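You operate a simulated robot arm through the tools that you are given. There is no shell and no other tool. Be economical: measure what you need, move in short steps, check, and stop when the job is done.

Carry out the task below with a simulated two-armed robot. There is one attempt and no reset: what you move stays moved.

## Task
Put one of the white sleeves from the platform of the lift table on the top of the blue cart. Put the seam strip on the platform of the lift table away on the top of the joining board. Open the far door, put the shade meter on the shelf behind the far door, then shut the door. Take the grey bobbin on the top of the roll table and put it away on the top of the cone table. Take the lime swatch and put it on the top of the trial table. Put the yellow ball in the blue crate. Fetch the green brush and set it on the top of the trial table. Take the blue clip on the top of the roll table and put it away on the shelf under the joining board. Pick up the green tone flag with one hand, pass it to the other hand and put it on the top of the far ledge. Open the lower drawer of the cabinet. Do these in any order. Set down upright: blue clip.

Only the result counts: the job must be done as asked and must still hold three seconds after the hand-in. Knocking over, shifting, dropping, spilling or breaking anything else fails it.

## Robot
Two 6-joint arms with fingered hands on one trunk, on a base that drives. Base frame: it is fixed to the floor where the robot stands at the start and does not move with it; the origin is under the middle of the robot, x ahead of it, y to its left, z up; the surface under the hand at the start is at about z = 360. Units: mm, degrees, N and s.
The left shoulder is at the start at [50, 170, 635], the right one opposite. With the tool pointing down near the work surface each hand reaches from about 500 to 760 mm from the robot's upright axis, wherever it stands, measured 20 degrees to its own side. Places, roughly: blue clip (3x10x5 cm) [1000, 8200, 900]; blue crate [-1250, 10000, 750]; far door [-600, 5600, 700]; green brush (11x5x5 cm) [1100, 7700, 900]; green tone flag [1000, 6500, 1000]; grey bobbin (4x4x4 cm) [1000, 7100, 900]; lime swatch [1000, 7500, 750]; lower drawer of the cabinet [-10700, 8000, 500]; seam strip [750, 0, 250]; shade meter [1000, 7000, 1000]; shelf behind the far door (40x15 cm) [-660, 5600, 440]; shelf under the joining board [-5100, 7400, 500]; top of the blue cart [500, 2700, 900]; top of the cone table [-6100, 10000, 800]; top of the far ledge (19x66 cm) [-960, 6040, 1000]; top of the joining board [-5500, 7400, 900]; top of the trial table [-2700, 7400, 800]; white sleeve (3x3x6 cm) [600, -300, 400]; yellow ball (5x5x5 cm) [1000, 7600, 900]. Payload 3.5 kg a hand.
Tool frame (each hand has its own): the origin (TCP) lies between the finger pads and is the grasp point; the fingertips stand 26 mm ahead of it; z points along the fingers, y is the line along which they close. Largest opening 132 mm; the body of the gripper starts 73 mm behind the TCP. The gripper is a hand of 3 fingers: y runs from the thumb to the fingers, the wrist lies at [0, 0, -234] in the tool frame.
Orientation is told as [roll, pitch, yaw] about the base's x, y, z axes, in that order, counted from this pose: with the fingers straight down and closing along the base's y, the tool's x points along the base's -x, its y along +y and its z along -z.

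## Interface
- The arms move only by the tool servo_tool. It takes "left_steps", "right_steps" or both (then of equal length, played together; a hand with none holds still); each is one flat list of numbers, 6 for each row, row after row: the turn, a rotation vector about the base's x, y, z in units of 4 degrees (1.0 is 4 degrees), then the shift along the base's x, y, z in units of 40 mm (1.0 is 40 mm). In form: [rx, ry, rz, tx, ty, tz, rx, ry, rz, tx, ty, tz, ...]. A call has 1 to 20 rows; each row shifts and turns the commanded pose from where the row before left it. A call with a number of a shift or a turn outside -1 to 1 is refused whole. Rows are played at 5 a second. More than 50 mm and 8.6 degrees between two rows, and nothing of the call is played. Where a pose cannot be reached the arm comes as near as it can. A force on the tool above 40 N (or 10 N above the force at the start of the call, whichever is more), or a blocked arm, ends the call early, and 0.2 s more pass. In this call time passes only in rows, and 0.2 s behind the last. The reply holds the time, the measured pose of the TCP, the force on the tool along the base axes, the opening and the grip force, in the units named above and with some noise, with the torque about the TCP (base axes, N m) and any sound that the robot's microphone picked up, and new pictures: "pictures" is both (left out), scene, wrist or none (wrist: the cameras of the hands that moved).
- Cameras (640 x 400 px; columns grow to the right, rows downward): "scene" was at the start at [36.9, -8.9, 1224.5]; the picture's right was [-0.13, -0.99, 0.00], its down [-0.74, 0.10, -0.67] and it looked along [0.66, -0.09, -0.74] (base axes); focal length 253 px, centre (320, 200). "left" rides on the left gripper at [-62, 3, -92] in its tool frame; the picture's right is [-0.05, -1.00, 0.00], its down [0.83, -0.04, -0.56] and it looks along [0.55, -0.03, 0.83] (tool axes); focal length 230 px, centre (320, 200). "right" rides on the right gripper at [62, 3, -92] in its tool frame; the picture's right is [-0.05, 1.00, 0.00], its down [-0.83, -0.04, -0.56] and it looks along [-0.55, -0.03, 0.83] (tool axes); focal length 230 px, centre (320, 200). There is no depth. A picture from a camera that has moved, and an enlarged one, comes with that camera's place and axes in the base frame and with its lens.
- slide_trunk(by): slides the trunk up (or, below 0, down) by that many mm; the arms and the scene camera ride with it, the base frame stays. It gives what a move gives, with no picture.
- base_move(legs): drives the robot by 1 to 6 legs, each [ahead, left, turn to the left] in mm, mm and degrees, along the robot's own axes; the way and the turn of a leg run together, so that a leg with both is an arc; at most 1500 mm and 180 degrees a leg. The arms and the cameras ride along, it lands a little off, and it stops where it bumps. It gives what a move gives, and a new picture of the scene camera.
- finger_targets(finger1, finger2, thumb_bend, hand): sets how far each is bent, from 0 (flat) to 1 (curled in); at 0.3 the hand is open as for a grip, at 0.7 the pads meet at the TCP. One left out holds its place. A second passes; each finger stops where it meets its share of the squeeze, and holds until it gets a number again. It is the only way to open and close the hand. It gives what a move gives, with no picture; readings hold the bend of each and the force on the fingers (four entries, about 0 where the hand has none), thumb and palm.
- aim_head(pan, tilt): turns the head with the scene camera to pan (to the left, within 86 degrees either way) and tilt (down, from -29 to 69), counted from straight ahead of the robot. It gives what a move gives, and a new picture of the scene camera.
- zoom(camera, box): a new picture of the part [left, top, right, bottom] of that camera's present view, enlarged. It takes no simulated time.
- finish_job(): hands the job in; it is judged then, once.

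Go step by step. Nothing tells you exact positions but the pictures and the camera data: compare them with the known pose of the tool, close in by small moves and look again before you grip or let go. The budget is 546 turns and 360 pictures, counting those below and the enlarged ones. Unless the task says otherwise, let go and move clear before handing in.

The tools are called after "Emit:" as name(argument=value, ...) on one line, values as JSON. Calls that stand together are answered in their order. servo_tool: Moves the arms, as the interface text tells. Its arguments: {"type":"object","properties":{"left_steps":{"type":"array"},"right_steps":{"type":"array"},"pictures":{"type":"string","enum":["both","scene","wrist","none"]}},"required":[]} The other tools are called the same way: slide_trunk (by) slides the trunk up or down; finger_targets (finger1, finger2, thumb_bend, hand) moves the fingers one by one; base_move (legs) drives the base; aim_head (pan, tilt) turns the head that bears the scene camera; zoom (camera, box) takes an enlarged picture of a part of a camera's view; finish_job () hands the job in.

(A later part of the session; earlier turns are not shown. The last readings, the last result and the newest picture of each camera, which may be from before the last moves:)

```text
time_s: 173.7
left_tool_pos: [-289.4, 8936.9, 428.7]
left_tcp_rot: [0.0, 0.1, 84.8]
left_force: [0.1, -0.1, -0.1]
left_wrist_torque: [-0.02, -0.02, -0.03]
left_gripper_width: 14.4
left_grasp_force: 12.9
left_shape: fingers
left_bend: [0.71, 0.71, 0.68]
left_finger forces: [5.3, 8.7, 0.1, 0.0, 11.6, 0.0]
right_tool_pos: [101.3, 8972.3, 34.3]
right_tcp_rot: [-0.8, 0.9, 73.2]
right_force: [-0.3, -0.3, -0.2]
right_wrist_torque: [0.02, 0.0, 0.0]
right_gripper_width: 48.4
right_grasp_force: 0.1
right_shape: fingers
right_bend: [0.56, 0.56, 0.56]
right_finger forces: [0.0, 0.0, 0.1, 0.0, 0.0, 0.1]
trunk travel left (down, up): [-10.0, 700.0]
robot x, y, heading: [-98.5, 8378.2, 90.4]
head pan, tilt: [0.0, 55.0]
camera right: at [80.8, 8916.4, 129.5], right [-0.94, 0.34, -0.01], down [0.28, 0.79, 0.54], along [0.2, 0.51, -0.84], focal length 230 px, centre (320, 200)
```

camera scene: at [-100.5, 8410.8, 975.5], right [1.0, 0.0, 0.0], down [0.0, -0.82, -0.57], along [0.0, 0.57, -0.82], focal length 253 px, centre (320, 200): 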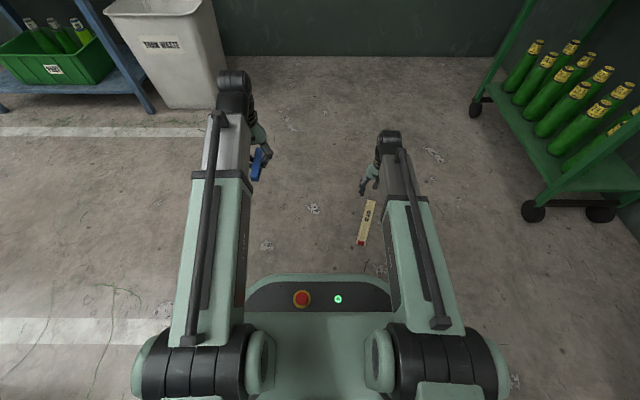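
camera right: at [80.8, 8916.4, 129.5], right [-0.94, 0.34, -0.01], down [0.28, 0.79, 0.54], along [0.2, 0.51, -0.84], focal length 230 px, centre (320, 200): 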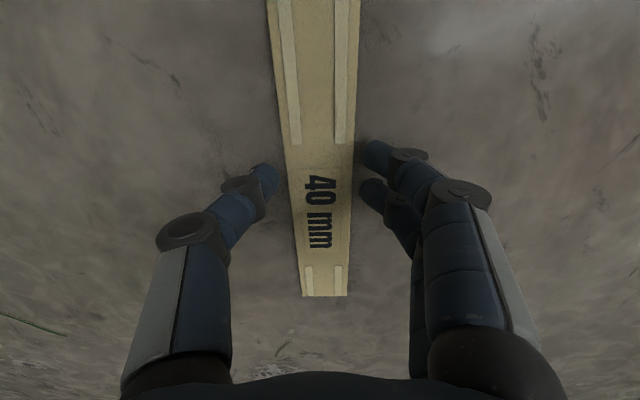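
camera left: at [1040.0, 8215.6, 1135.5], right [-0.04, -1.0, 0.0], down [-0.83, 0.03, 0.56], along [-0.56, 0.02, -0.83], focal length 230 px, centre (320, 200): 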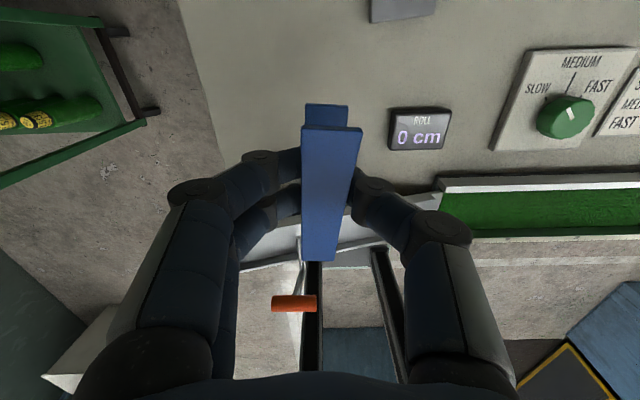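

Emit:
servo_tool(right_steps=[0, 0, 0, 0, 0, -0.05, 0, 0, 0, 0, 0, -0.05, 0, 0, 0, 0, 0, -0.04, 0, 0, 0, 0, 0, 0], pictures="none")

Emit:
finger_targets(hand="right", finger1=0.7, finger2=0.7, thumb_bend=0.7)

Emit:
zoom(camera="right", box=[120, 50, 520, 300])

```text
time_s: 174.7
left_tool_pos: [-289.9, 8935.0, 429.0]
left_tcp_rot: [0.0, -0.1, 84.8]
left_force: [0.1, 0.9, -0.3]
left_wrist_torque: [-0.01, 0.01, 0.0]
left_gripper_width: 14.4
left_grasp_force: 12.7
left_shape: fingers
left_bend: [0.71, 0.71, 0.68]
left_finger forces: [5.2, 8.8, 0.0, 0.0, 11.6, 0.0]
right_tool_pos: [101.5, 8972.7, 33.8]
right_tcp_rot: [-0.8, 0.7, 73.2]
right_force: [-6.3, -11.6, 32.2]
right_wrist_torque: [0.06, 1.01, 0.36]
right_gripper_width: 48.4
right_grasp_force: 16.1
right_shape: fingers
right_bend: [0.58, 0.59, 0.56]
right_finger forces: [12.2, 17.8, 0.0, 0.0, 1.9, 0.0]
trunk travel left (down, up): [-10.0, 700.0]
robot x, y, heading: [-98.5, 8379.2, 90.1]
head pan, tilt: [0.0, 55.0]
```

```text
time_s: 175.7
left_tool_pos: [-288.8, 8935.4, 429.0]
left_tcp_rot: [0.0, 0.0, 84.8]
left_force: [0.1, -1.7, -0.5]
left_wrist_torque: [-0.02, -0.04, 0.02]
left_gripper_width: 14.1
left_grasp_force: 12.8
left_shape: fingers
left_bend: [0.71, 0.71, 0.68]
left_finger forces: [5.1, 8.8, 0.0, 0.1, 11.6, 0.0]
right_tool_pos: [101.8, 8973.3, 30.4]
right_tcp_rot: [-0.8, 0.7, 73.1]
right_force: [-10.0, 8.5, 18.3]
right_wrist_torque: [0.64, 0.69, 0.0]
right_gripper_width: 6.1
right_grasp_force: 9.8
right_shape: fingers
right_bend: [0.7, 0.65, 0.7]
right_finger forces: [0.0, 18.8, 0.0, 0.0, 0.1, 0.0]
trunk travel left (down, up): [-10.0, 700.0]
robot x, y, heading: [-99.9, 8379.1, 90.4]
head pan, tilt: [0.0, 55.0]
```

```text
1.60 times, centred on (320, 175) of right
camera zoom: at [80.9, 8917.6, 125.1], right [-0.94, 0.34, -0.01], down [0.28, 0.79, 0.55], along [0.2, 0.51, -0.84], focal length 368 px, centre (320, 240)
```

zoom: 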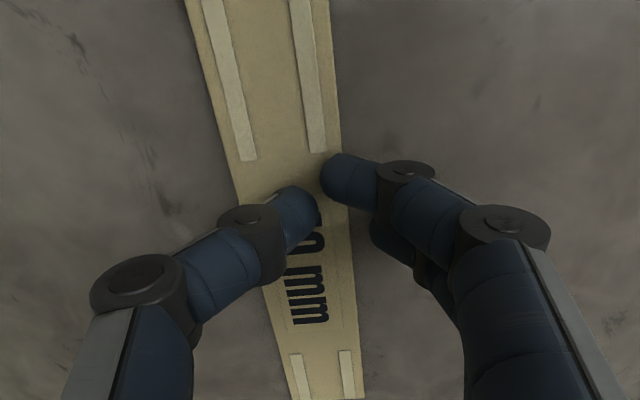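

The thumb slid on top of the strip. I raise, reopen, and look again.

Emit:
servo_tool(right_steps=[0, 0, 0, 0, 0, 0.2, 0, 0, 0, 0, 0, 0.5], pictures="none")

Emit:
finger_targets(hand="right", finger1=0.54, finger2=0.54, thumb_bend=0.54)

Emit:
zoom(camera="right", box=[0, 0, 640, 400])

```text
time_s: 176.3
left_tool_pos: [-288.8, 8935.5, 428.4]
left_tcp_rot: [0.0, 0.2, 84.9]
left_force: [-0.5, -0.2, 0.1]
left_wrist_torque: [0.02, -0.05, 0.01]
left_gripper_width: 14.0
left_grasp_force: 12.9
left_shape: fingers
left_bend: [0.71, 0.71, 0.68]
left_finger forces: [5.2, 8.8, 0.0, 0.0, 11.6, 0.1]
right_tool_pos: [102.1, 8970.7, 57.1]
right_tcp_rot: [-0.9, 0.9, 73.1]
right_force: [0.9, -0.2, -0.2]
right_wrist_torque: [0.04, 0.02, 0.0]
right_gripper_width: 5.7
right_grasp_force: 0.0
right_shape: fingers
right_bend: [0.7, 0.7, 0.7]
right_finger forces: [0.0, 0.0, 0.1, 0.0, 0.0, 0.0]
trunk travel left (down, up): [-10.0, 700.0]
robot x, y, heading: [-97.4, 8378.9, 90.2]
head pan, tilt: [0.0, 55.0]
```

```text
time_s: 177.3
left_tool_pos: [-289.9, 8935.6, 428.8]
left_tcp_rot: [-0.1, 0.2, 84.7]
left_force: [-0.1, 0.2, 0.3]
left_wrist_torque: [0.03, -0.02, 0.0]
left_gripper_width: 14.3
left_grasp_force: 13.5
left_shape: fingers
left_bend: [0.71, 0.71, 0.68]
left_finger forces: [5.2, 8.8, 0.0, 0.0, 11.5, 0.0]
right_tool_pos: [101.9, 8972.7, 57.9]
right_tcp_rot: [-0.8, 0.9, 73.3]
right_force: [0.8, -0.5, -0.4]
right_wrist_torque: [-0.01, 0.0, 0.03]
right_gripper_width: 53.8
right_grasp_force: 0.1
right_shape: fingers
right_bend: [0.54, 0.54, 0.54]
right_finger forces: [0.1, 0.0, 0.1, 0.1, 0.0, 0.1]
trunk travel left (down, up): [-10.0, 700.0]
robot x, y, heading: [-97.7, 8380.8, 90.4]
head pan, tilt: [0.0, 55.0]
```

```text
1.00 times, centred on (320, 200) of right (not enlarged: the box is as wide or as high as the picture)
camera zoom: at [81.3, 8916.5, 151.7], right [-0.94, 0.34, -0.02], down [0.28, 0.79, 0.54], along [0.2, 0.51, -0.84], focal length 230 px, centre (320, 200)
```

zoom: 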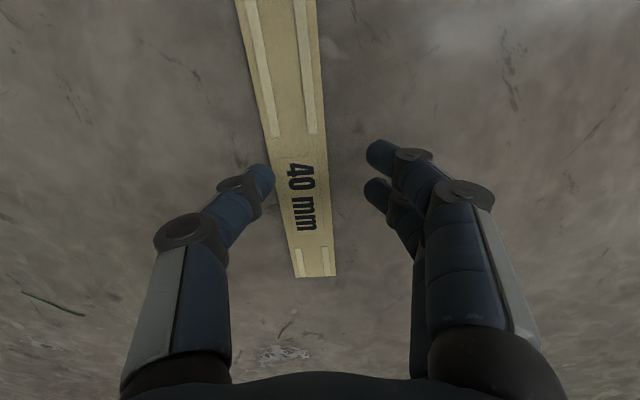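

The strip is now turned about 8° and offset 15 mm. I realign.

Emit:
servo_tool(right_steps=[0, 0, 1, 0.17, -0.06, 0, 0, 0, 0.9, 0.17, -0.06, 0, 0, 0, 0, 0, 0, -0.3, 0, 0, 0, 0, 0, -0.1, 0, 0, 0, 0, 0, 0], pictures="wrist")

```text
time_s: 178.5
left_tool_pos: [-288.5, 8935.6, 427.9]
left_tcp_rot: [0.0, 0.1, 84.7]
left_force: [1.1, 0.1, 0.5]
left_wrist_torque: [-0.01, -0.01, -0.03]
left_gripper_width: 14.3
left_grasp_force: 12.9
left_shape: fingers
left_bend: [0.71, 0.71, 0.68]
left_finger forces: [5.1, 8.7, 0.0, 0.0, 11.5, 0.0]
right_tool_pos: [113.9, 8969.1, 40.8]
right_tcp_rot: [-0.8, 0.8, 80.8]
right_force: [-0.4, 0.2, 0.4]
right_wrist_torque: [0.05, 0.02, 0.0]
right_gripper_width: 53.9
right_grasp_force: 0.0
right_shape: fingers
right_bend: [0.54, 0.54, 0.54]
right_finger forces: [0.1, 0.0, 0.0, 0.0, 0.1, 0.1]
trunk travel left (down, up): [-10.0, 700.0]
robot x, y, heading: [-96.6, 8381.8, 90.6]
head pan, tilt: [0.0, 55.0]
camera right: at [102.3, 8909.2, 135.6], right [-0.98, 0.21, -0.02], down [0.17, 0.82, 0.54], along [0.13, 0.53, -0.84], focal length 230 px, centre (320, 200)
```

right: 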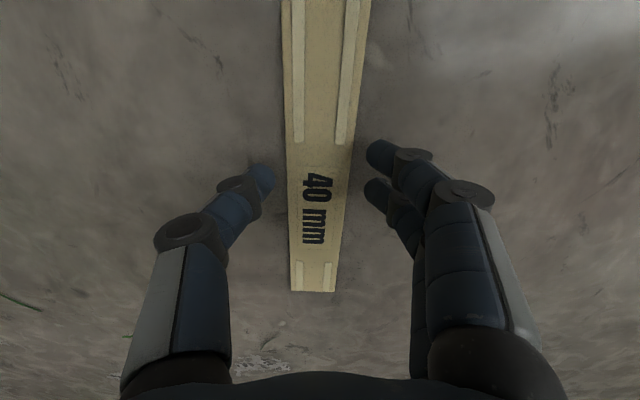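

Emit:
servo_tool(right_steps=[0, 0.2, -0.5, 0, 0, -0.08, 0, 0, 0, 0, 0, -0.05, 0, 0, 0, 0, 0, -0.02, 0, 0, 0, 0, 0, 0], pictures="none")

```text
time_s: 179.5
left_tool_pos: [-289.9, 8935.8, 428.4]
left_tcp_rot: [0.1, 0.0, 84.9]
left_force: [0.0, -0.5, -0.8]
left_wrist_torque: [0.01, -0.02, -0.01]
left_gripper_width: 14.2
left_grasp_force: 12.7
left_shape: fingers
left_bend: [0.71, 0.71, 0.68]
left_finger forces: [5.2, 8.8, 0.0, 0.0, 11.6, 0.0]
right_tool_pos: [114.8, 8966.4, 36.7]
right_tcp_rot: [0.1, 1.1, 78.8]
right_force: [0.3, -0.1, -0.1]
right_wrist_torque: [-0.04, 0.01, 0.02]
right_gripper_width: 53.9
right_grasp_force: 0.1
right_shape: fingers
right_bend: [0.54, 0.54, 0.54]
right_finger forces: [0.0, 0.0, 0.0, 0.0, 0.1, 0.1]
trunk travel left (down, up): [-10.0, 700.0]
robot x, y, heading: [-94.3, 8376.7, 90.5]
head pan, tilt: [0.0, 55.0]
```

Emit:
servo_tool(right_steps=[0, 0, 0, 0, 0, -0.04, 0, 0, 0, 0, 0, -0.03, 0, 0, 0, 0, 0, 0], pictures="none")

```text
time_s: 180.3
left_tool_pos: [-290.1, 8935.8, 428.1]
left_tcp_rot: [-0.1, 0.1, 84.8]
left_force: [0.4, 0.1, -1.3]
left_wrist_torque: [-0.03, -0.01, 0.01]
left_gripper_width: 14.3
left_grasp_force: 12.1
left_shape: fingers
left_bend: [0.71, 0.71, 0.68]
left_finger forces: [5.2, 8.8, 0.1, 0.0, 11.6, 0.0]
right_tool_pos: [114.6, 8967.9, 33.8]
right_tcp_rot: [0.0, 1.1, 78.8]
right_force: [0.4, 0.1, 0.1]
right_wrist_torque: [0.02, 0.01, -0.02]
right_gripper_width: 53.7
right_grasp_force: 0.1
right_shape: fingers
right_bend: [0.54, 0.54, 0.54]
right_finger forces: [0.0, 0.0, 0.0, 0.1, 0.0, 0.0]
trunk travel left (down, up): [-10.0, 700.0]
robot x, y, heading: [-98.5, 8376.4, 90.4]
head pan, tilt: [0.0, 55.0]
```

Emit:
servo_tool(right_steps=[0, 0, 0, 0, 0, -0.03, 0, 0, 0, 0, 0, 0], pictures="none")

Emit:
finger_targets(hand="right", finger1=0.6, finger2=0.6, thumb_bend=0.6)

Emit:
zoom(camera="right", box=[120, 50, 520, 300])

```text
time_s: 180.9
left_tool_pos: [-289.2, 8935.3, 428.8]
left_tcp_rot: [0.0, 0.0, 84.8]
left_force: [0.5, -0.1, 0.0]
left_wrist_torque: [-0.03, -0.01, -0.03]
left_gripper_width: 14.6
left_grasp_force: 12.5
left_shape: fingers
left_bend: [0.71, 0.71, 0.68]
left_finger forces: [5.1, 8.9, 0.0, 0.0, 11.6, 0.0]
right_tool_pos: [114.4, 8966.5, 33.0]
right_tcp_rot: [0.0, 1.0, 78.7]
right_force: [-0.1, -2.4, 8.0]
right_wrist_torque: [0.02, 0.03, 0.04]
right_gripper_width: 53.8
right_grasp_force: 4.6
right_shape: fingers
right_bend: [0.54, 0.54, 0.54]
right_finger forces: [0.0, 4.8, 0.0, 0.0, 4.0, 0.0]
trunk travel left (down, up): [-10.0, 700.0]
robot x, y, heading: [-105.0, 8379.2, 90.3]
head pan, tilt: [0.0, 55.0]
```

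```text
time_s: 181.9
left_tool_pos: [-289.5, 8935.0, 428.3]
left_tcp_rot: [0.0, 0.0, 84.8]
left_force: [0.5, 0.5, -0.7]
left_wrist_torque: [-0.04, 0.01, -0.01]
left_gripper_width: 14.1
left_grasp_force: 12.7
left_shape: fingers
left_bend: [0.71, 0.71, 0.68]
left_finger forces: [5.1, 8.9, 0.0, 0.1, 11.7, 0.0]
right_tool_pos: [115.2, 8967.6, 30.9]
right_tcp_rot: [0.1, 1.0, 78.9]
right_force: [-5.5, 0.1, 9.1]
right_wrist_torque: [0.2, 0.46, 0.14]
right_gripper_width: 35.7
right_grasp_force: 4.8
right_shape: fingers
right_bend: [0.6, 0.56, 0.6]
right_finger forces: [0.0, 9.0, 0.1, 0.0, 0.2, 0.0]
trunk travel left (down, up): [-10.0, 700.0]
robot x, y, heading: [-97.4, 8375.8, 90.1]
head pan, tilt: [0.0, 55.0]
```

```text
1.60 times, centred on (320, 175) of right
camera zoom: at [101.2, 8909.6, 127.1], right [-0.97, 0.25, 0.0], down [0.21, 0.82, 0.54], along [0.13, 0.52, -0.84], focal length 368 px, centre (320, 240)
```

zoom: 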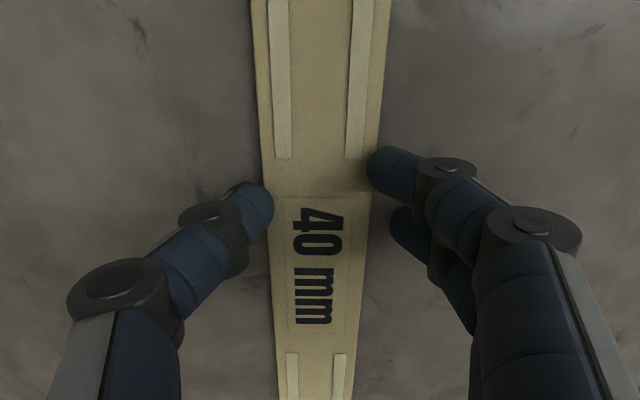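

Finger 2 presses on the floor; I raise 2 mm and close further.

Emit:
servo_tool(right_steps=[0, 0, 0, 0, 0, 0.05, 0, 0, 0, 0, 0, 0], pictures="none")

Emit:
finger_targets(hand="right", finger1=0.7, finger2=0.7, thumb_bend=0.7)

Emit:
zoom(camera="right", box=[120, 50, 520, 300])

```text
time_s: 182.5
left_tool_pos: [-289.2, 8935.7, 428.8]
left_tcp_rot: [0.0, 0.1, 84.8]
left_force: [-0.5, 0.5, -0.8]
left_wrist_torque: [0.01, 0.0, -0.01]
left_gripper_width: 14.3
left_grasp_force: 12.7
left_shape: fingers
left_bend: [0.71, 0.71, 0.68]
left_finger forces: [5.2, 8.9, 0.0, 0.0, 11.6, 0.0]
right_tool_pos: [115.8, 8966.3, 33.7]
right_tcp_rot: [-0.1, 1.1, 78.7]
right_force: [0.0, -0.3, -0.4]
right_wrist_torque: [0.03, -0.01, -0.03]
right_gripper_width: 35.4
right_grasp_force: 0.2
right_shape: fingers
right_bend: [0.6, 0.6, 0.6]
right_finger forces: [0.0, 0.0, 0.0, 0.1, 0.1, 0.1]
trunk travel left (down, up): [-10.0, 700.0]
robot x, y, heading: [-102.2, 8378.5, 90.4]
head pan, tilt: [0.0, 55.0]
```

```text
time_s: 183.5
left_tool_pos: [-289.6, 8935.4, 427.8]
left_tcp_rot: [0.0, 0.1, 84.8]
left_force: [0.3, 0.7, 0.0]
left_wrist_torque: [0.0, -0.01, 0.0]
left_gripper_width: 14.2
left_grasp_force: 12.5
left_shape: fingers
left_bend: [0.71, 0.71, 0.68]
left_finger forces: [5.3, 8.9, 0.0, 0.0, 11.6, 0.0]
right_tool_pos: [115.8, 8967.2, 34.7]
right_tcp_rot: [0.0, 1.1, 78.8]
right_force: [-0.9, -1.1, 0.0]
right_wrist_torque: [0.03, 0.0, 0.02]
right_gripper_width: 6.2
right_grasp_force: 0.0
right_shape: fingers
right_bend: [0.7, 0.7, 0.7]
right_finger forces: [0.0, 0.0, 0.1, 0.1, 0.0, 0.0]
trunk travel left (down, up): [-10.0, 700.0]
robot x, y, heading: [-96.8, 8381.3, 90.5]
head pan, tilt: [0.0, 55.0]
```

```text
1.60 times, centred on (320, 175) of right
camera zoom: at [101.8, 8909.4, 128.5], right [-0.97, 0.25, 0.0], down [0.21, 0.82, 0.54], along [0.13, 0.52, -0.84], focal length 368 px, centre (320, 240)
```

zoom: 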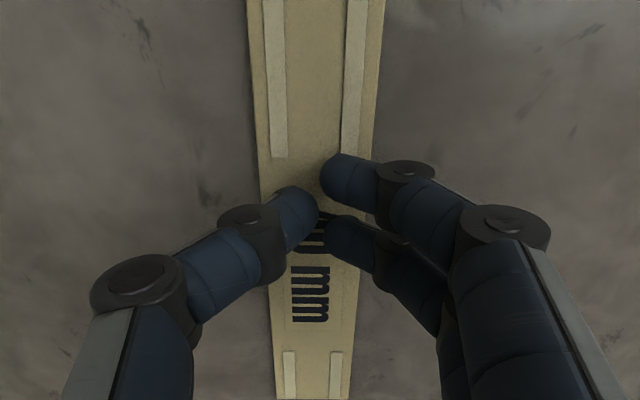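

The fingers passed over the thin strip. I reopen to 0.59, go lower, then close in stages.

Emit:
servo_tool(right_steps=[0, 0, 0, 0, 0, 0.1, 0, 0, 0, 0, 0, 0], pictures="none")

Emit:
finger_targets(hand="right", finger1=0.58, finger2=0.58, thumb_bend=0.58)

Emit:
servo_tool(right_steps=[0, -0.05, 0, 0, 0, -0.08, 0, 0, 0, 0, 0, -0.06, 0, 0, 0, 0, 0, -0.04, 0, 0, 0, 0, 0, 0], pictures="wrist")

```text
time_s: 184.1
left_tool_pos: [-289.5, 8934.7, 428.6]
left_tcp_rot: [0.0, 0.0, 84.7]
left_force: [0.5, -0.9, -0.5]
left_wrist_torque: [-0.01, -0.01, -0.02]
left_gripper_width: 14.4
left_grasp_force: 12.9
left_shape: fingers
left_bend: [0.71, 0.71, 0.68]
left_finger forces: [5.3, 8.9, 0.0, 0.0, 11.6, 0.1]
right_tool_pos: [115.7, 8967.4, 37.3]
right_tcp_rot: [0.1, 1.1, 78.8]
right_force: [0.4, -0.3, 0.8]
right_wrist_torque: [-0.01, 0.0, -0.01]
right_gripper_width: 6.3
right_grasp_force: 0.1
right_shape: fingers
right_bend: [0.7, 0.7, 0.7]
right_finger forces: [0.0, 0.0, 0.1, 0.1, 0.0, 0.0]
trunk travel left (down, up): [-10.0, 700.0]
robot x, y, heading: [-96.0, 8375.3, 90.3]
head pan, tilt: [0.0, 55.0]
```

```text
time_s: 185.1
left_tool_pos: [-289.4, 8935.2, 429.8]
left_tcp_rot: [0.0, 0.0, 84.8]
left_force: [-0.8, 0.2, 0.2]
left_wrist_torque: [-0.01, -0.01, -0.03]
left_gripper_width: 14.1
left_grasp_force: 12.9
left_shape: fingers
left_bend: [0.71, 0.71, 0.68]
left_finger forces: [5.3, 8.9, 0.0, 0.0, 11.8, 0.0]
right_tool_pos: [115.3, 8966.5, 38.8]
right_tcp_rot: [0.0, 1.2, 78.7]
right_force: [-0.5, 0.2, -0.6]
right_wrist_torque: [-0.03, -0.02, -0.01]
right_gripper_width: 43.8
right_grasp_force: 0.0
right_shape: fingers
right_bend: [0.57, 0.57, 0.57]
right_finger forces: [0.1, 0.1, 0.1, 0.0, 0.0, 0.0]
trunk travel left (down, up): [-10.0, 700.0]
robot x, y, heading: [-98.3, 8373.7, 90.2]
head pan, tilt: [0.0, 55.0]
```

```text
time_s: 186.1
left_tool_pos: [-289.5, 8935.9, 429.2]
left_tcp_rot: [-0.1, -0.1, 84.8]
left_force: [-0.2, 0.0, -0.7]
left_wrist_torque: [-0.01, -0.01, 0.02]
left_gripper_width: 14.4
left_grasp_force: 12.9
left_shape: fingers
left_bend: [0.71, 0.71, 0.68]
left_finger forces: [5.2, 8.9, 0.0, 0.0, 11.5, 0.0]
right_tool_pos: [114.9, 8967.6, 32.1]
right_tcp_rot: [-0.2, 1.0, 78.8]
right_force: [-1.3, -7.0, 21.7]
right_wrist_torque: [-0.04, 0.08, 0.12]
right_gripper_width: 44.1
right_grasp_force: 11.1
right_shape: fingers
right_bend: [0.57, 0.59, 0.57]
right_finger forces: [3.8, 9.7, 0.0, 0.1, 9.0, 0.1]
trunk travel left (down, up): [-10.0, 700.0]
robot x, y, heading: [-99.2, 8378.2, 90.2]
head pan, tilt: [0.0, 55.0]
camera right: at [101.2, 8909.4, 126.7], right [-0.97, 0.25, 0.0], down [0.2, 0.82, 0.54], along [0.14, 0.52, -0.84], focal length 230 px, centre (320, 200)
```

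right: 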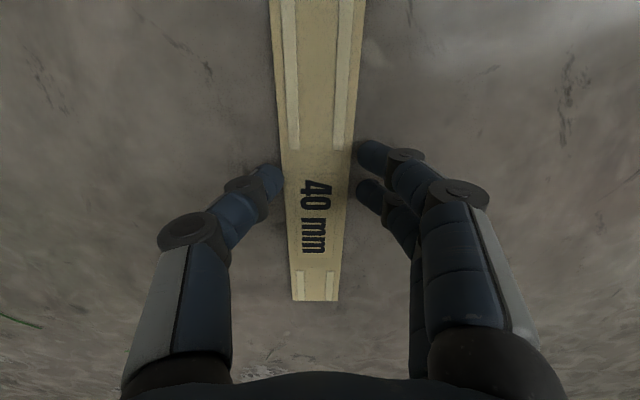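

All fingers touch the floor beside the strip; I close from here.

Emit:
finger_targets(hand="right", finger1=0.66, finger2=0.66, thumb_bend=0.66)

Emit:
zoom(camera="right", box=[120, 50, 520, 300])

```text
time_s: 187.1
left_tool_pos: [-289.5, 8935.7, 429.2]
left_tcp_rot: [-0.1, 0.0, 84.8]
left_force: [0.1, -0.7, 0.0]
left_wrist_torque: [-0.01, 0.03, 0.01]
left_gripper_width: 14.2
left_grasp_force: 12.5
left_shape: fingers
left_bend: [0.71, 0.71, 0.68]
left_finger forces: [5.2, 8.8, 0.0, 0.0, 11.5, 0.0]
right_tool_pos: [114.7, 8967.7, 31.4]
right_tcp_rot: [-0.2, 0.9, 78.8]
right_force: [-11.3, -4.0, 23.2]
right_wrist_torque: [0.14, 0.94, 0.25]
right_gripper_width: 24.9
right_grasp_force: 15.4
right_shape: fingers
right_bend: [0.63, 0.62, 0.65]
right_finger forces: [9.5, 17.4, 0.0, 0.0, 3.7, 0.0]
trunk travel left (down, up): [-10.0, 700.0]
robot x, y, heading: [-100.0, 8378.8, 90.1]
head pan, tilt: [0.0, 55.0]
```

```text
1.60 times, centred on (320, 175) of right
camera zoom: at [100.9, 8909.5, 126.0], right [-0.97, 0.25, 0.0], down [0.2, 0.82, 0.54], along [0.14, 0.52, -0.84], focal length 368 px, centre (320, 240)
```

zoom: 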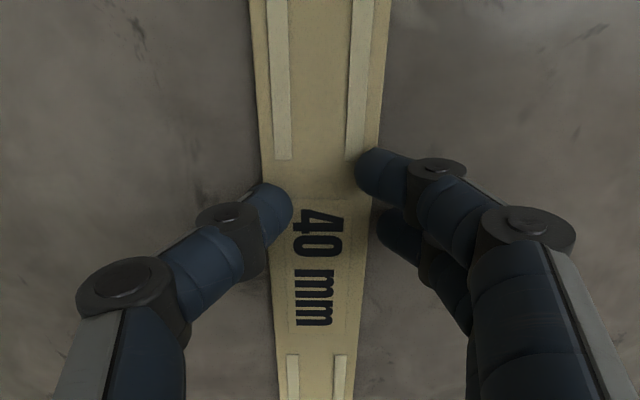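

Emit:
servo_tool(right_steps=[0, 0, 0, 0, 0, 0.02, 0, 0, 0, 0, 0, 0], pictures="none")

Emit:
finger_targets(hand="right", finger1=0.7, finger2=0.7, thumb_bend=0.68)

Emit:
zoom(camera="right", box=[120, 50, 520, 300])

```text
time_s: 187.7
left_tool_pos: [-290.1, 8934.4, 428.6]
left_tcp_rot: [0.0, 0.0, 84.8]
left_force: [1.2, 0.0, 0.3]
left_wrist_torque: [0.0, -0.02, 0.01]
left_gripper_width: 14.4
left_grasp_force: 12.6
left_shape: fingers
left_bend: [0.71, 0.71, 0.68]
left_finger forces: [5.2, 8.9, 0.1, 0.1, 11.6, 0.0]
right_tool_pos: [115.9, 8966.7, 31.6]
right_tcp_rot: [-0.2, 0.9, 78.8]
right_force: [-10.8, -1.2, 18.0]
right_wrist_torque: [0.2, 0.79, 0.17]
right_gripper_width: 25.1
right_grasp_force: 12.3
right_shape: fingers
right_bend: [0.63, 0.61, 0.65]
right_finger forces: [7.4, 14.2, 0.0, 0.1, 2.6, 0.1]
trunk travel left (down, up): [-10.0, 700.0]
robot x, y, heading: [-98.2, 8376.9, 90.6]
head pan, tilt: [0.0, 55.0]
```

```text
time_s: 188.7
left_tool_pos: [-289.8, 8936.0, 428.9]
left_tcp_rot: [0.0, 0.2, 84.8]
left_force: [0.5, 0.1, -0.3]
left_wrist_torque: [0.03, 0.0, 0.0]
left_gripper_width: 14.5
left_grasp_force: 12.4
left_shape: fingers
left_bend: [0.71, 0.71, 0.68]
left_finger forces: [5.3, 9.0, 0.0, 0.1, 11.6, 0.0]
right_tool_pos: [115.7, 8966.8, 31.1]
right_tcp_rot: [-0.3, 1.0, 78.8]
right_force: [-2.1, 1.1, 7.0]
right_wrist_torque: [0.06, -0.02, -0.11]
right_gripper_width: 24.7
right_grasp_force: 11.3
right_shape: fingers
right_bend: [0.65, 0.65, 0.66]
right_finger forces: [8.3, 6.1, 0.1, 0.1, 9.2, 0.0]
trunk travel left (down, up): [-10.0, 700.0]
robot x, y, heading: [-99.0, 8376.3, 90.4]
head pan, tilt: [0.0, 55.0]
```

```text
1.60 times, centred on (320, 175) of right
camera zoom: at [101.6, 8909.4, 125.7], right [-0.97, 0.25, -0.01], down [0.2, 0.82, 0.54], along [0.14, 0.52, -0.84], focal length 368 px, centre (320, 240)
```

zoom: 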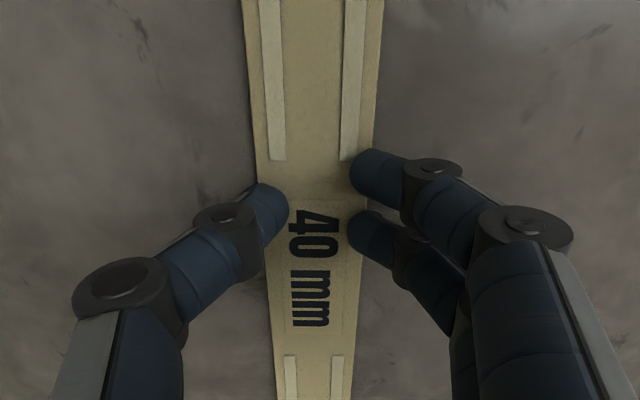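

It is gripped like before. I tighten slightly and lift.

Emit:
finger_targets(hand="right", finger1=0.73, finger2=0.73, thumb_bend=0.72)

Emit:
servo_tool(right_steps=[0, 0, 0, 0, 0, 0.3, 0, 0, 0, 0, 0, 0.8, 0, 0, 0, 0, 0, 0.9, 0, 0, 0, 0, 0, 0.9, 0, 0, 0, 0, 0, 0.9], pictures="wrist")

```text
time_s: 189.7
left_tool_pos: [-289.2, 8935.0, 428.7]
left_tcp_rot: [-0.1, 0.0, 84.8]
left_force: [1.1, 0.3, -0.5]
left_wrist_torque: [0.02, 0.0, 0.02]
left_gripper_width: 14.3
left_grasp_force: 12.7
left_shape: fingers
left_bend: [0.71, 0.71, 0.68]
left_finger forces: [5.2, 8.9, 0.1, 0.1, 11.6, 0.1]
right_tool_pos: [115.9, 8967.6, 30.5]
right_tcp_rot: [-0.2, 1.0, 78.9]
right_force: [-1.2, 1.2, 3.2]
right_wrist_torque: [-0.01, -0.09, -0.06]
right_gripper_width: 24.9
right_grasp_force: 15.4
right_shape: fingers
right_bend: [0.67, 0.68, 0.66]
right_finger forces: [9.8, 7.9, 0.0, 0.0, 14.3, 0.0]
trunk travel left (down, up): [-10.0, 700.0]
robot x, y, heading: [-100.1, 8373.8, 90.2]
head pan, tilt: [0.0, 55.0]
```

```text
time_s: 190.9
left_tool_pos: [-289.7, 8934.1, 428.6]
left_tcp_rot: [0.0, 0.1, 84.9]
left_force: [0.0, 0.3, -1.2]
left_wrist_torque: [-0.02, -0.01, -0.02]
left_gripper_width: 14.3
left_grasp_force: 12.3
left_shape: fingers
left_bend: [0.71, 0.71, 0.68]
left_finger forces: [5.2, 8.9, 0.1, 0.1, 11.6, 0.0]
right_tool_pos: [114.4, 8967.8, 183.4]
right_tcp_rot: [-0.3, 1.0, 78.7]
right_force: [0.7, 0.0, -0.6]
right_wrist_torque: [0.02, 0.02, 0.03]
right_gripper_width: 24.8
right_grasp_force: 13.5
right_shape: fingers
right_bend: [0.69, 0.69, 0.66]
right_finger forces: [7.8, 7.0, 0.0, 0.0, 13.8, 0.0]
trunk travel left (down, up): [-10.0, 700.0]
robot x, y, heading: [-100.7, 8376.6, 90.4]
head pan, tilt: [0.0, 55.0]
camera right: at [101.7, 8911.0, 278.8], right [-0.97, 0.25, 0.0], down [0.2, 0.82, 0.54], along [0.14, 0.52, -0.84], focal length 230 px, centre (320, 200)
```

right: 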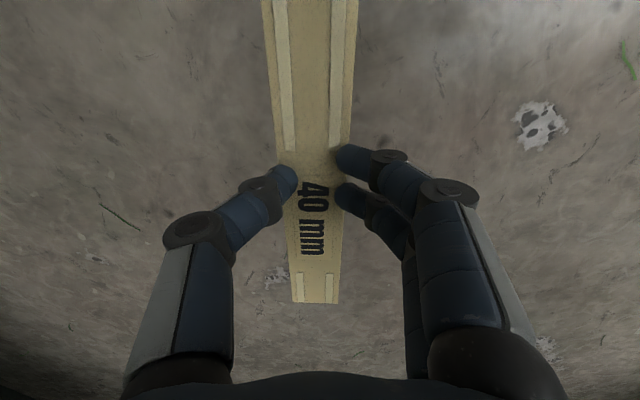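

The strip is held again. I raise the hand and trunk, then turn gently and move to the corridor centre (y≈8950).

Emit:
servo_tool(right_steps=[0, 0, 0, 0, 0, 0.9, 0, 0, 0, 0, 0, 0.9, 0, 0, 0, 0, 0, 0.9, 0, 0, 0, 0, 0, 0.9, 0, 0, 0, 0, 0, 0.9, 0, 0, 0, 0, 0, 0.9], pictures="none")

Emit:
slide_trunk(by=400)

Emit:
slide_trunk(by=200)

Emit:
base_move(legs=[[0, 0, 30], [0, 0, 30], [0, 0, 29.5]])

Emit:
aim_head(pan=15, tilt=20)

```text
time_s: 192.3
left_tool_pos: [-289.5, 8936.0, 428.4]
left_tcp_rot: [0.0, 0.1, 84.8]
left_force: [-0.9, 0.1, -0.3]
left_wrist_torque: [0.03, -0.03, 0.0]
left_gripper_width: 14.3
left_grasp_force: 12.9
left_shape: fingers
left_bend: [0.71, 0.71, 0.68]
left_finger forces: [5.2, 8.9, 0.0, 0.0, 11.6, 0.0]
right_tool_pos: [114.6, 8966.0, 400.5]
right_tcp_rot: [-0.2, 1.1, 78.8]
right_force: [0.3, 0.5, -0.4]
right_wrist_torque: [-0.01, 0.01, 0.0]
right_gripper_width: 24.7
right_grasp_force: 14.0
right_shape: fingers
right_bend: [0.69, 0.69, 0.66]
right_finger forces: [7.5, 7.0, 0.1, 0.1, 13.7, 0.1]
trunk travel left (down, up): [-10.0, 700.0]
robot x, y, heading: [-97.0, 8378.9, 90.2]
head pan, tilt: [0.0, 55.0]
```

```text
time_s: 196.1
left_tool_pos: [-289.2, 8935.1, 828.2]
left_tcp_rot: [0.0, 0.1, 84.8]
left_force: [0.2, 0.1, 0.3]
left_wrist_torque: [-0.01, 0.01, -0.03]
left_gripper_width: 14.1
left_grasp_force: 12.8
left_shape: fingers
left_bend: [0.71, 0.71, 0.68]
left_finger forces: [5.2, 8.9, 0.0, 0.0, 11.7, 0.0]
right_tool_pos: [113.8, 8967.6, 800.2]
right_tcp_rot: [-0.2, 1.0, 78.7]
right_force: [0.4, -0.3, 0.0]
right_wrist_torque: [-0.01, 0.0, 0.0]
right_gripper_width: 24.4
right_grasp_force: 14.2
right_shape: fingers
right_bend: [0.69, 0.69, 0.66]
right_finger forces: [7.5, 7.0, 0.0, 0.0, 13.7, 0.0]
trunk travel left (down, up): [-410.0, 300.0]
robot x, y, heading: [-100.5, 8378.1, 90.4]
head pan, tilt: [0.0, 55.0]
```

```text
time_s: 198.3
left_tool_pos: [-289.6, 8936.0, 1028.2]
left_tcp_rot: [0.0, 0.1, 84.8]
left_force: [1.0, -0.5, -1.4]
left_wrist_torque: [0.01, 0.0, -0.02]
left_gripper_width: 14.3
left_grasp_force: 13.3
left_shape: fingers
left_bend: [0.71, 0.71, 0.68]
left_finger forces: [5.2, 8.9, 0.1, 0.0, 11.8, 0.0]
right_tool_pos: [114.8, 8968.0, 999.4]
right_tcp_rot: [-0.3, 1.0, 78.9]
right_force: [-0.4, -0.7, 0.8]
right_wrist_torque: [0.01, 0.03, 0.04]
right_gripper_width: 24.4
right_grasp_force: 14.0
right_shape: fingers
right_bend: [0.69, 0.69, 0.66]
right_finger forces: [7.5, 7.0, 0.0, 0.0, 13.8, 0.0]
trunk travel left (down, up): [-610.0, 100.0]
robot x, y, heading: [-101.5, 8378.9, 90.0]
head pan, tilt: [0.0, 55.0]
```

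```text
time_s: 203.2
left_tool_pos: [-655.4, 8181.5, 1029.5]
left_tcp_rot: [0.0, 0.2, 175.5]
left_force: [-1.3, -0.9, -0.3]
left_wrist_torque: [0.04, 0.0, 0.03]
left_gripper_width: 14.3
left_grasp_force: 13.0
left_shape: fingers
left_bend: [0.71, 0.71, 0.68]
left_finger forces: [5.0, 9.4, 0.0, 0.0, 11.6, 0.0]
right_tool_pos: [-689.8, 8585.0, 1000.5]
right_tcp_rot: [-0.2, 1.0, 169.3]
right_force: [0.3, 0.0, 0.0]
right_wrist_torque: [0.01, -0.01, 0.02]
right_gripper_width: 24.0
right_grasp_force: 13.8
right_shape: fingers
right_bend: [0.69, 0.69, 0.66]
right_finger forces: [6.7, 6.7, 0.0, 0.1, 13.2, 0.1]
trunk travel left (down, up): [-610.0, 100.0]
robot x, y, heading: [-101.7, 8375.6, -179.2]
head pan, tilt: [0.0, 55.0]
camera scene: at [-132.5, 8378.2, 1575.4], right [-0.01, 1.0, 0.0], down [0.82, 0.01, -0.57], along [-0.57, -0.01, -0.82], focal length 253 px, centre (320, 200)
```

scene: 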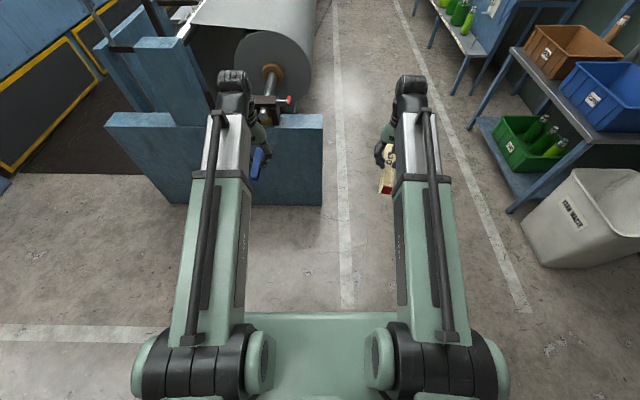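

```text
time_s: 204.2
left_tool_pos: [-655.6, 8182.5, 1029.4]
left_tcp_rot: [0.0, 0.1, 175.4]
left_force: [-0.4, 0.0, -0.3]
left_wrist_torque: [-0.01, -0.01, -0.01]
left_gripper_width: 14.0
left_grasp_force: 12.9
left_shape: fingers
left_bend: [0.71, 0.71, 0.68]
left_finger forces: [5.0, 9.3, 0.0, 0.0, 11.7, 0.0]
right_tool_pos: [-690.9, 8585.5, 999.5]
right_tcp_rot: [-0.2, 1.0, 169.3]
right_force: [-0.9, -0.5, -0.3]
right_wrist_torque: [0.0, 0.01, -0.01]
right_gripper_width: 24.7
right_grasp_force: 13.2
right_shape: fingers
right_bend: [0.69, 0.69, 0.66]
right_finger forces: [6.7, 6.7, 0.1, 0.0, 13.3, 0.0]
trunk travel left (down, up): [-610.0, 100.0]
robot x, y, heading: [-102.9, 8377.3, -179.0]
head pan, tilt: [15.0, 20.0]
camera scene: at [-150.0, 8354.0, 1627.4], right [-0.27, 0.96, 0.0], down [0.33, 0.09, -0.94], along [-0.9, -0.26, -0.34], focal length 253 px, centre (320, 200)
```

scene: 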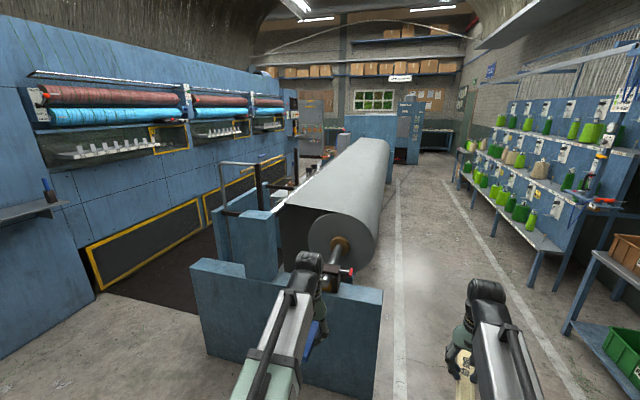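

Emit:
base_move(legs=[[0, -620, -1], [1450, 0, 0], [1450, 0, 0], [700, 0, 0]])

Emit:
aim_head(pan=45, tilt=25)

```text
time_s: 224.8
left_tool_pos: [-4293.0, 8977.8, 1028.1]
left_tcp_rot: [0.0, 0.1, 170.6]
left_force: [-0.5, 0.1, -0.9]
left_wrist_torque: [0.0, 0.0, 0.01]
left_gripper_width: 13.9
left_grasp_force: 12.8
left_shape: fingers
left_bend: [0.71, 0.71, 0.68]
left_finger forces: [5.1, 9.4, 0.0, 0.0, 11.9, 0.0]
right_tool_pos: [-4293.3, 9383.4, 999.1]
right_tcp_rot: [-0.1, 1.1, 164.6]
right_force: [0.4, 0.0, -0.8]
right_wrist_torque: [-0.01, 0.03, -0.03]
right_gripper_width: 24.3
right_grasp_force: 13.6
right_shape: fingers
right_bend: [0.69, 0.69, 0.66]
right_finger forces: [6.7, 6.8, 0.1, 0.0, 13.3, 0.0]
trunk travel left (down, up): [-610.0, 100.0]
robot x, y, heading: [-3717.4, 9127.5, 176.1]
head pan, tilt: [15.0, 20.0]
camera scene: at [-3774.4, 9109.3, 1627.5], right [-0.19, 0.98, 0.0], down [0.34, 0.07, -0.94], along [-0.92, -0.18, -0.34], focal length 253 px, centre (320, 200)
```

scene: 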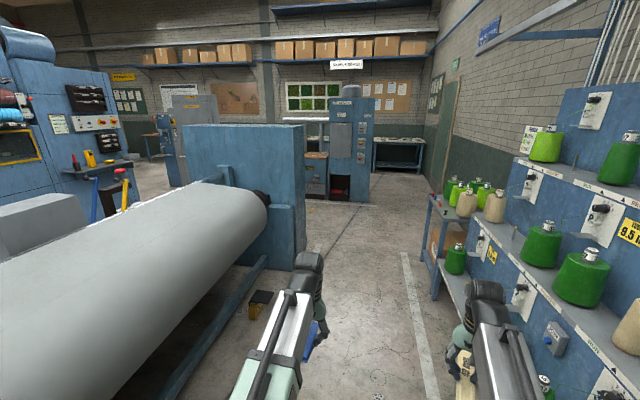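

```text
time_s: 225.8
left_tool_pos: [-4292.0, 8979.4, 1028.3]
left_tcp_rot: [0.1, 0.2, 170.7]
left_force: [-0.1, -0.3, 0.0]
left_wrist_torque: [0.01, -0.02, 0.0]
left_gripper_width: 14.2
left_grasp_force: 13.3
left_shape: fingers
left_bend: [0.71, 0.71, 0.68]
left_finger forces: [5.0, 9.4, 0.1, 0.0, 11.9, 0.0]
right_tool_pos: [-4293.3, 9384.2, 999.9]
right_tcp_rot: [-0.1, 1.0, 164.6]
right_force: [-1.0, -0.4, -0.5]
right_wrist_torque: [0.0, -0.01, 0.0]
right_gripper_width: 24.4
right_grasp_force: 13.9
right_shape: fingers
right_bend: [0.69, 0.69, 0.66]
right_finger forces: [6.7, 6.8, 0.0, 0.0, 13.3, 0.0]
trunk travel left (down, up): [-610.0, 100.0]
robot x, y, heading: [-3721.0, 9127.3, 176.0]
head pan, tilt: [45.0, 25.0]
camera scene: at [-3751.7, 9066.7, 1619.4], right [-0.66, 0.75, 0.0], down [0.32, 0.28, -0.91], along [-0.68, -0.6, -0.42], focal length 253 px, centre (320, 200)
```

scene: 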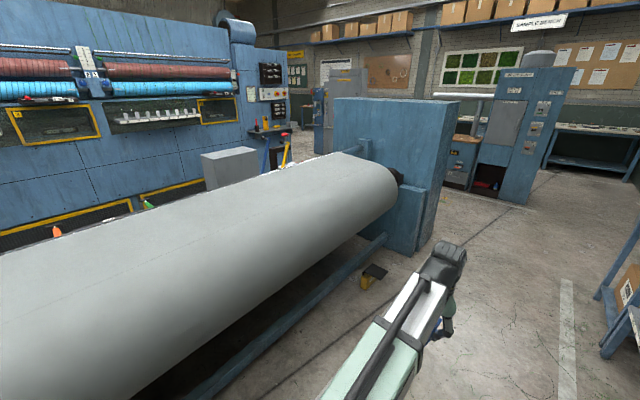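

I continue past the block end, correcting the heading and staying off the cone shelves.

Emit:
base_move(legs=[[0, 180, 4], [1450, 0, 0], [700, 0, 0]])

Emit:
aim_head(pan=75, tilt=25)

```text
time_s: 237.7
left_tool_pos: [-6459.9, 8767.5, 1027.8]
left_tcp_rot: [-0.1, 0.1, 174.2]
left_force: [0.6, 0.3, -0.3]
left_wrist_torque: [-0.01, -0.04, 0.01]
left_gripper_width: 13.7
left_grasp_force: 13.8
left_shape: fingers
left_bend: [0.71, 0.71, 0.68]
left_finger forces: [4.9, 9.5, 0.0, 0.1, 12.3, 0.1]
right_tool_pos: [-6484.9, 9171.9, 999.1]
right_tcp_rot: [-0.3, 1.1, 168.0]
right_force: [0.6, 0.5, -0.5]
right_wrist_torque: [0.02, -0.01, 0.0]
right_gripper_width: 24.5
right_grasp_force: 13.1
right_shape: fingers
right_bend: [0.69, 0.69, 0.66]
right_finger forces: [6.7, 6.8, 0.0, 0.0, 13.3, 0.0]
trunk travel left (down, up): [-610.0, 100.0]
robot x, y, heading: [-5900.9, 8949.9, 179.7]
head pan, tilt: [45.0, 25.0]
camera scene: at [-5927.0, 8886.9, 1619.4], right [-0.7, 0.71, 0.0], down [0.3, 0.3, -0.91], along [-0.65, -0.64, -0.42], focal length 253 px, centre (320, 200)
```

scene: 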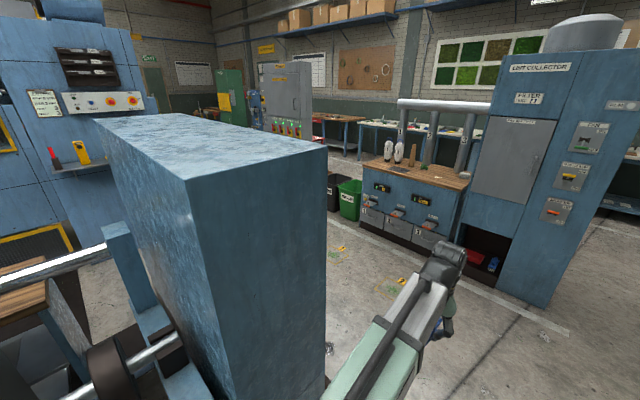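

```text
time_s: 238.6
left_tool_pos: [-6458.2, 8767.2, 1028.8]
left_tcp_rot: [0.0, 0.1, 174.1]
left_force: [-0.2, -0.2, -0.5]
left_wrist_torque: [0.01, -0.03, 0.02]
left_gripper_width: 14.0
left_grasp_force: 13.3
left_shape: fingers
left_bend: [0.71, 0.71, 0.68]
left_finger forces: [4.9, 9.6, 0.1, 0.1, 12.1, 0.0]
right_tool_pos: [-6486.1, 9172.0, 999.7]
right_tcp_rot: [-0.1, 1.1, 168.0]
right_force: [-0.9, -0.4, -0.8]
right_wrist_torque: [-0.01, -0.01, 0.03]
right_gripper_width: 24.0
right_grasp_force: 13.2
right_shape: fingers
right_bend: [0.69, 0.69, 0.66]
right_finger forces: [6.6, 6.7, 0.1, 0.0, 13.4, 0.0]
trunk travel left (down, up): [-610.0, 100.0]
robot x, y, heading: [-5896.4, 8949.5, 179.5]
head pan, tilt: [75.0, 25.0]
camera scene: at [-5885.2, 8862.7, 1619.4], right [-0.96, 0.27, 0.0], down [0.11, 0.41, -0.91], along [-0.24, -0.87, -0.42], focal length 253 px, centre (320, 200)
```

scene: 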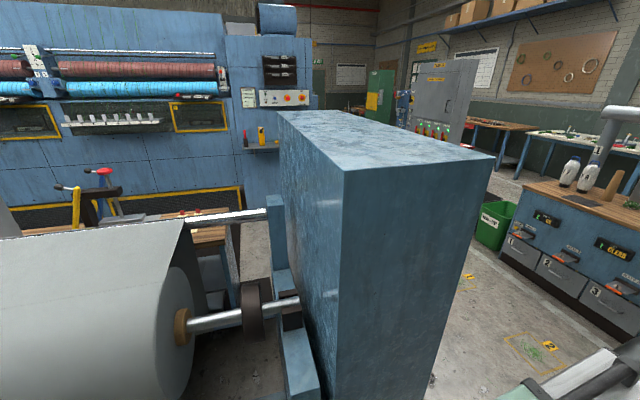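

The boards are on the far side of the block. I drive around: past the block, turn left, then down to y≈7500 and look.

Emit:
base_move(legs=[[1370, 0, 0], [0, 0, 45], [0, 0, 45], [1000, 0, 0]])

Emit:
aim_head(pan=60, tilt=25)

```text
time_s: 254.3
left_tool_pos: [-7085.9, 7419.9, 1027.5]
left_tcp_rot: [0.0, 0.1, -95.0]
left_force: [0.3, -0.1, 0.1]
left_wrist_torque: [0.02, 0.03, 0.0]
left_gripper_width: 13.9
left_grasp_force: 13.6
left_shape: fingers
left_bend: [0.71, 0.71, 0.68]
left_finger forces: [4.8, 9.9, 0.0, 0.0, 12.1, 0.0]
right_tool_pos: [-7489.5, 7387.8, 999.1]
right_tcp_rot: [-0.2, 1.0, -101.0]
right_force: [0.1, 0.4, -0.6]
right_wrist_torque: [-0.01, -0.02, 0.0]
right_gripper_width: 24.1
right_grasp_force: 12.9
right_shape: fingers
right_bend: [0.69, 0.69, 0.66]
right_finger forces: [6.3, 6.8, 0.0, 0.0, 13.2, 0.0]
trunk travel left (down, up): [-610.0, 100.0]
robot x, y, heading: [-7275.5, 7975.0, -89.8]
head pan, tilt: [75.0, 25.0]
camera scene: at [-7189.6, 7996.0, 1619.4], right [-0.25, -0.97, 0.0], down [-0.41, 0.11, -0.91], along [0.88, -0.23, -0.42], focal length 253 px, centre (320, 200)
```

scene: 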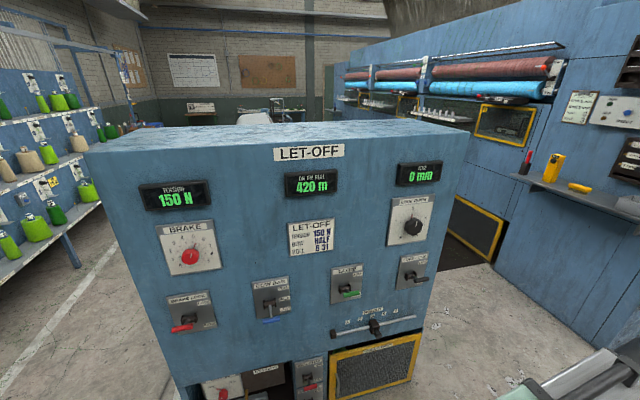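

```text
time_s: 255.1
left_tool_pos: [-7085.1, 7421.2, 1028.1]
left_tcp_rot: [0.0, 0.0, -94.9]
left_force: [0.7, 0.0, -0.9]
left_wrist_torque: [0.02, 0.0, -0.01]
left_gripper_width: 13.7
left_grasp_force: 13.4
left_shape: fingers
left_bend: [0.71, 0.71, 0.68]
left_finger forces: [4.7, 9.8, 0.0, 0.0, 12.0, 0.0]
right_tool_pos: [-7490.5, 7388.1, 998.1]
right_tcp_rot: [-0.3, 1.1, -101.2]
right_force: [-0.4, -0.3, 0.2]
right_wrist_torque: [0.02, 0.0, 0.0]
right_gripper_width: 24.6
right_grasp_force: 12.5
right_shape: fingers
right_bend: [0.69, 0.69, 0.66]
right_finger forces: [6.4, 6.8, 0.0, 0.1, 13.2, 0.1]
trunk travel left (down, up): [-610.0, 100.0]
robot x, y, heading: [-7271.6, 7980.1, -89.6]
head pan, tilt: [60.0, 25.0]
camera scene: at [-7198.6, 7974.2, 1619.4], right [-0.49, -0.87, 0.0], down [-0.37, 0.21, -0.91], along [0.79, -0.45, -0.42], focal length 253 px, centre (320, 200)
```

scene: 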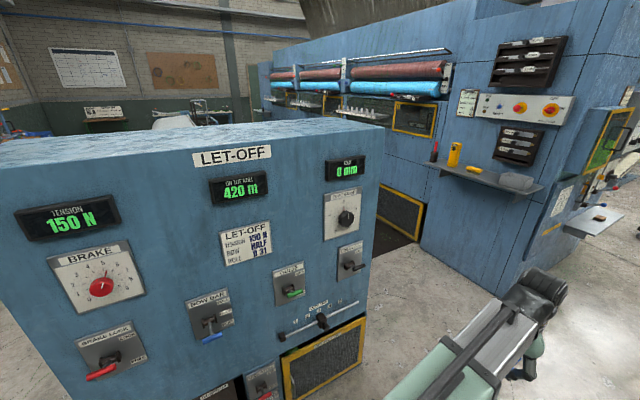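

The block is the LET-OFF unit; the walkway lies between it and the machine at y≈5750–7200. I drive in.

Emit:
base_move(legs=[[1350, 0, 0], [0, 0, 45], [0, 0, 45], [900, 0, 0]])

Emit:
aim_head(pan=45, tilt=25)

```text
time_s: 270.4
left_tool_pos: [-5820.6, 6750.0, 1028.8]
left_tcp_rot: [0.0, 0.1, -7.3]
left_force: [-0.4, -0.3, -1.2]
left_wrist_torque: [0.0, -0.04, 0.0]
left_gripper_width: 13.9
left_grasp_force: 13.8
left_shape: fingers
left_bend: [0.71, 0.71, 0.68]
left_finger forces: [4.6, 10.2, 0.1, 0.0, 12.1, 0.1]
right_tool_pos: [-5804.3, 6345.1, 1000.0]
right_tcp_rot: [-0.2, 1.0, -13.1]
right_force: [-1.0, -0.2, -0.7]
right_wrist_torque: [0.02, -0.03, -0.01]
right_gripper_width: 24.2
right_grasp_force: 13.3
right_shape: fingers
right_bend: [0.69, 0.69, 0.66]
right_finger forces: [6.1, 6.8, 0.1, 0.1, 13.1, 0.1]
trunk travel left (down, up): [-610.0, 100.0]
robot x, y, heading: [-6384.5, 6574.3, -1.7]
head pan, tilt: [60.0, 25.0]
camera scene: at [-6378.2, 6660.7, 1619.4], right [0.85, -0.53, 0.0], down [-0.22, -0.36, -0.91], along [0.48, 0.77, -0.42], focal length 253 px, centre (320, 200)
```

scene: 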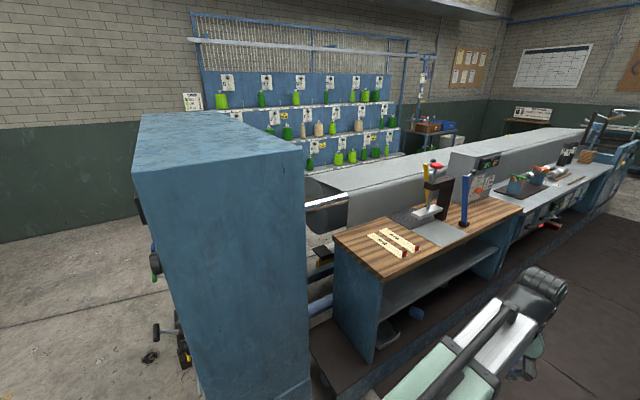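

```text
time_s: 271.2
left_tool_pos: [-5821.8, 6750.5, 1028.5]
left_tcp_rot: [-0.1, 0.2, -7.3]
left_force: [0.3, 0.8, 0.1]
left_wrist_torque: [0.01, 0.04, 0.02]
left_gripper_width: 13.9
left_grasp_force: 13.6
left_shape: fingers
left_bend: [0.71, 0.71, 0.68]
left_finger forces: [4.6, 10.2, 0.0, 0.0, 11.9, 0.0]
right_tool_pos: [-5804.4, 6344.8, 998.4]
right_tcp_rot: [-0.2, 0.9, -13.1]
right_force: [-0.6, 0.1, -0.5]
right_wrist_torque: [0.0, -0.03, 0.01]
right_gripper_width: 24.3
right_grasp_force: 12.9
right_shape: fingers
right_bend: [0.69, 0.69, 0.66]
right_finger forces: [6.2, 6.7, 0.0, 0.0, 13.1, 0.0]
trunk travel left (down, up): [-610.0, 100.0]
robot x, y, heading: [-6385.8, 6578.6, -1.8]
head pan, tilt: [45.0, 25.0]
camera scene: at [-6360.1, 6645.5, 1619.4], right [0.69, -0.73, 0.0], down [-0.31, -0.29, -0.91], along [0.66, 0.62, -0.42], focal length 253 px, centre (320, 200)
```

scene: 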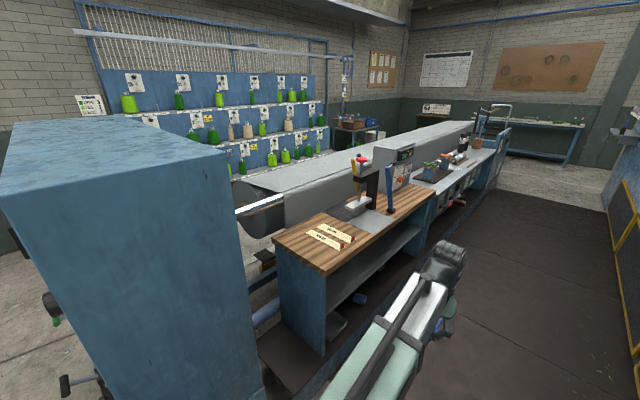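

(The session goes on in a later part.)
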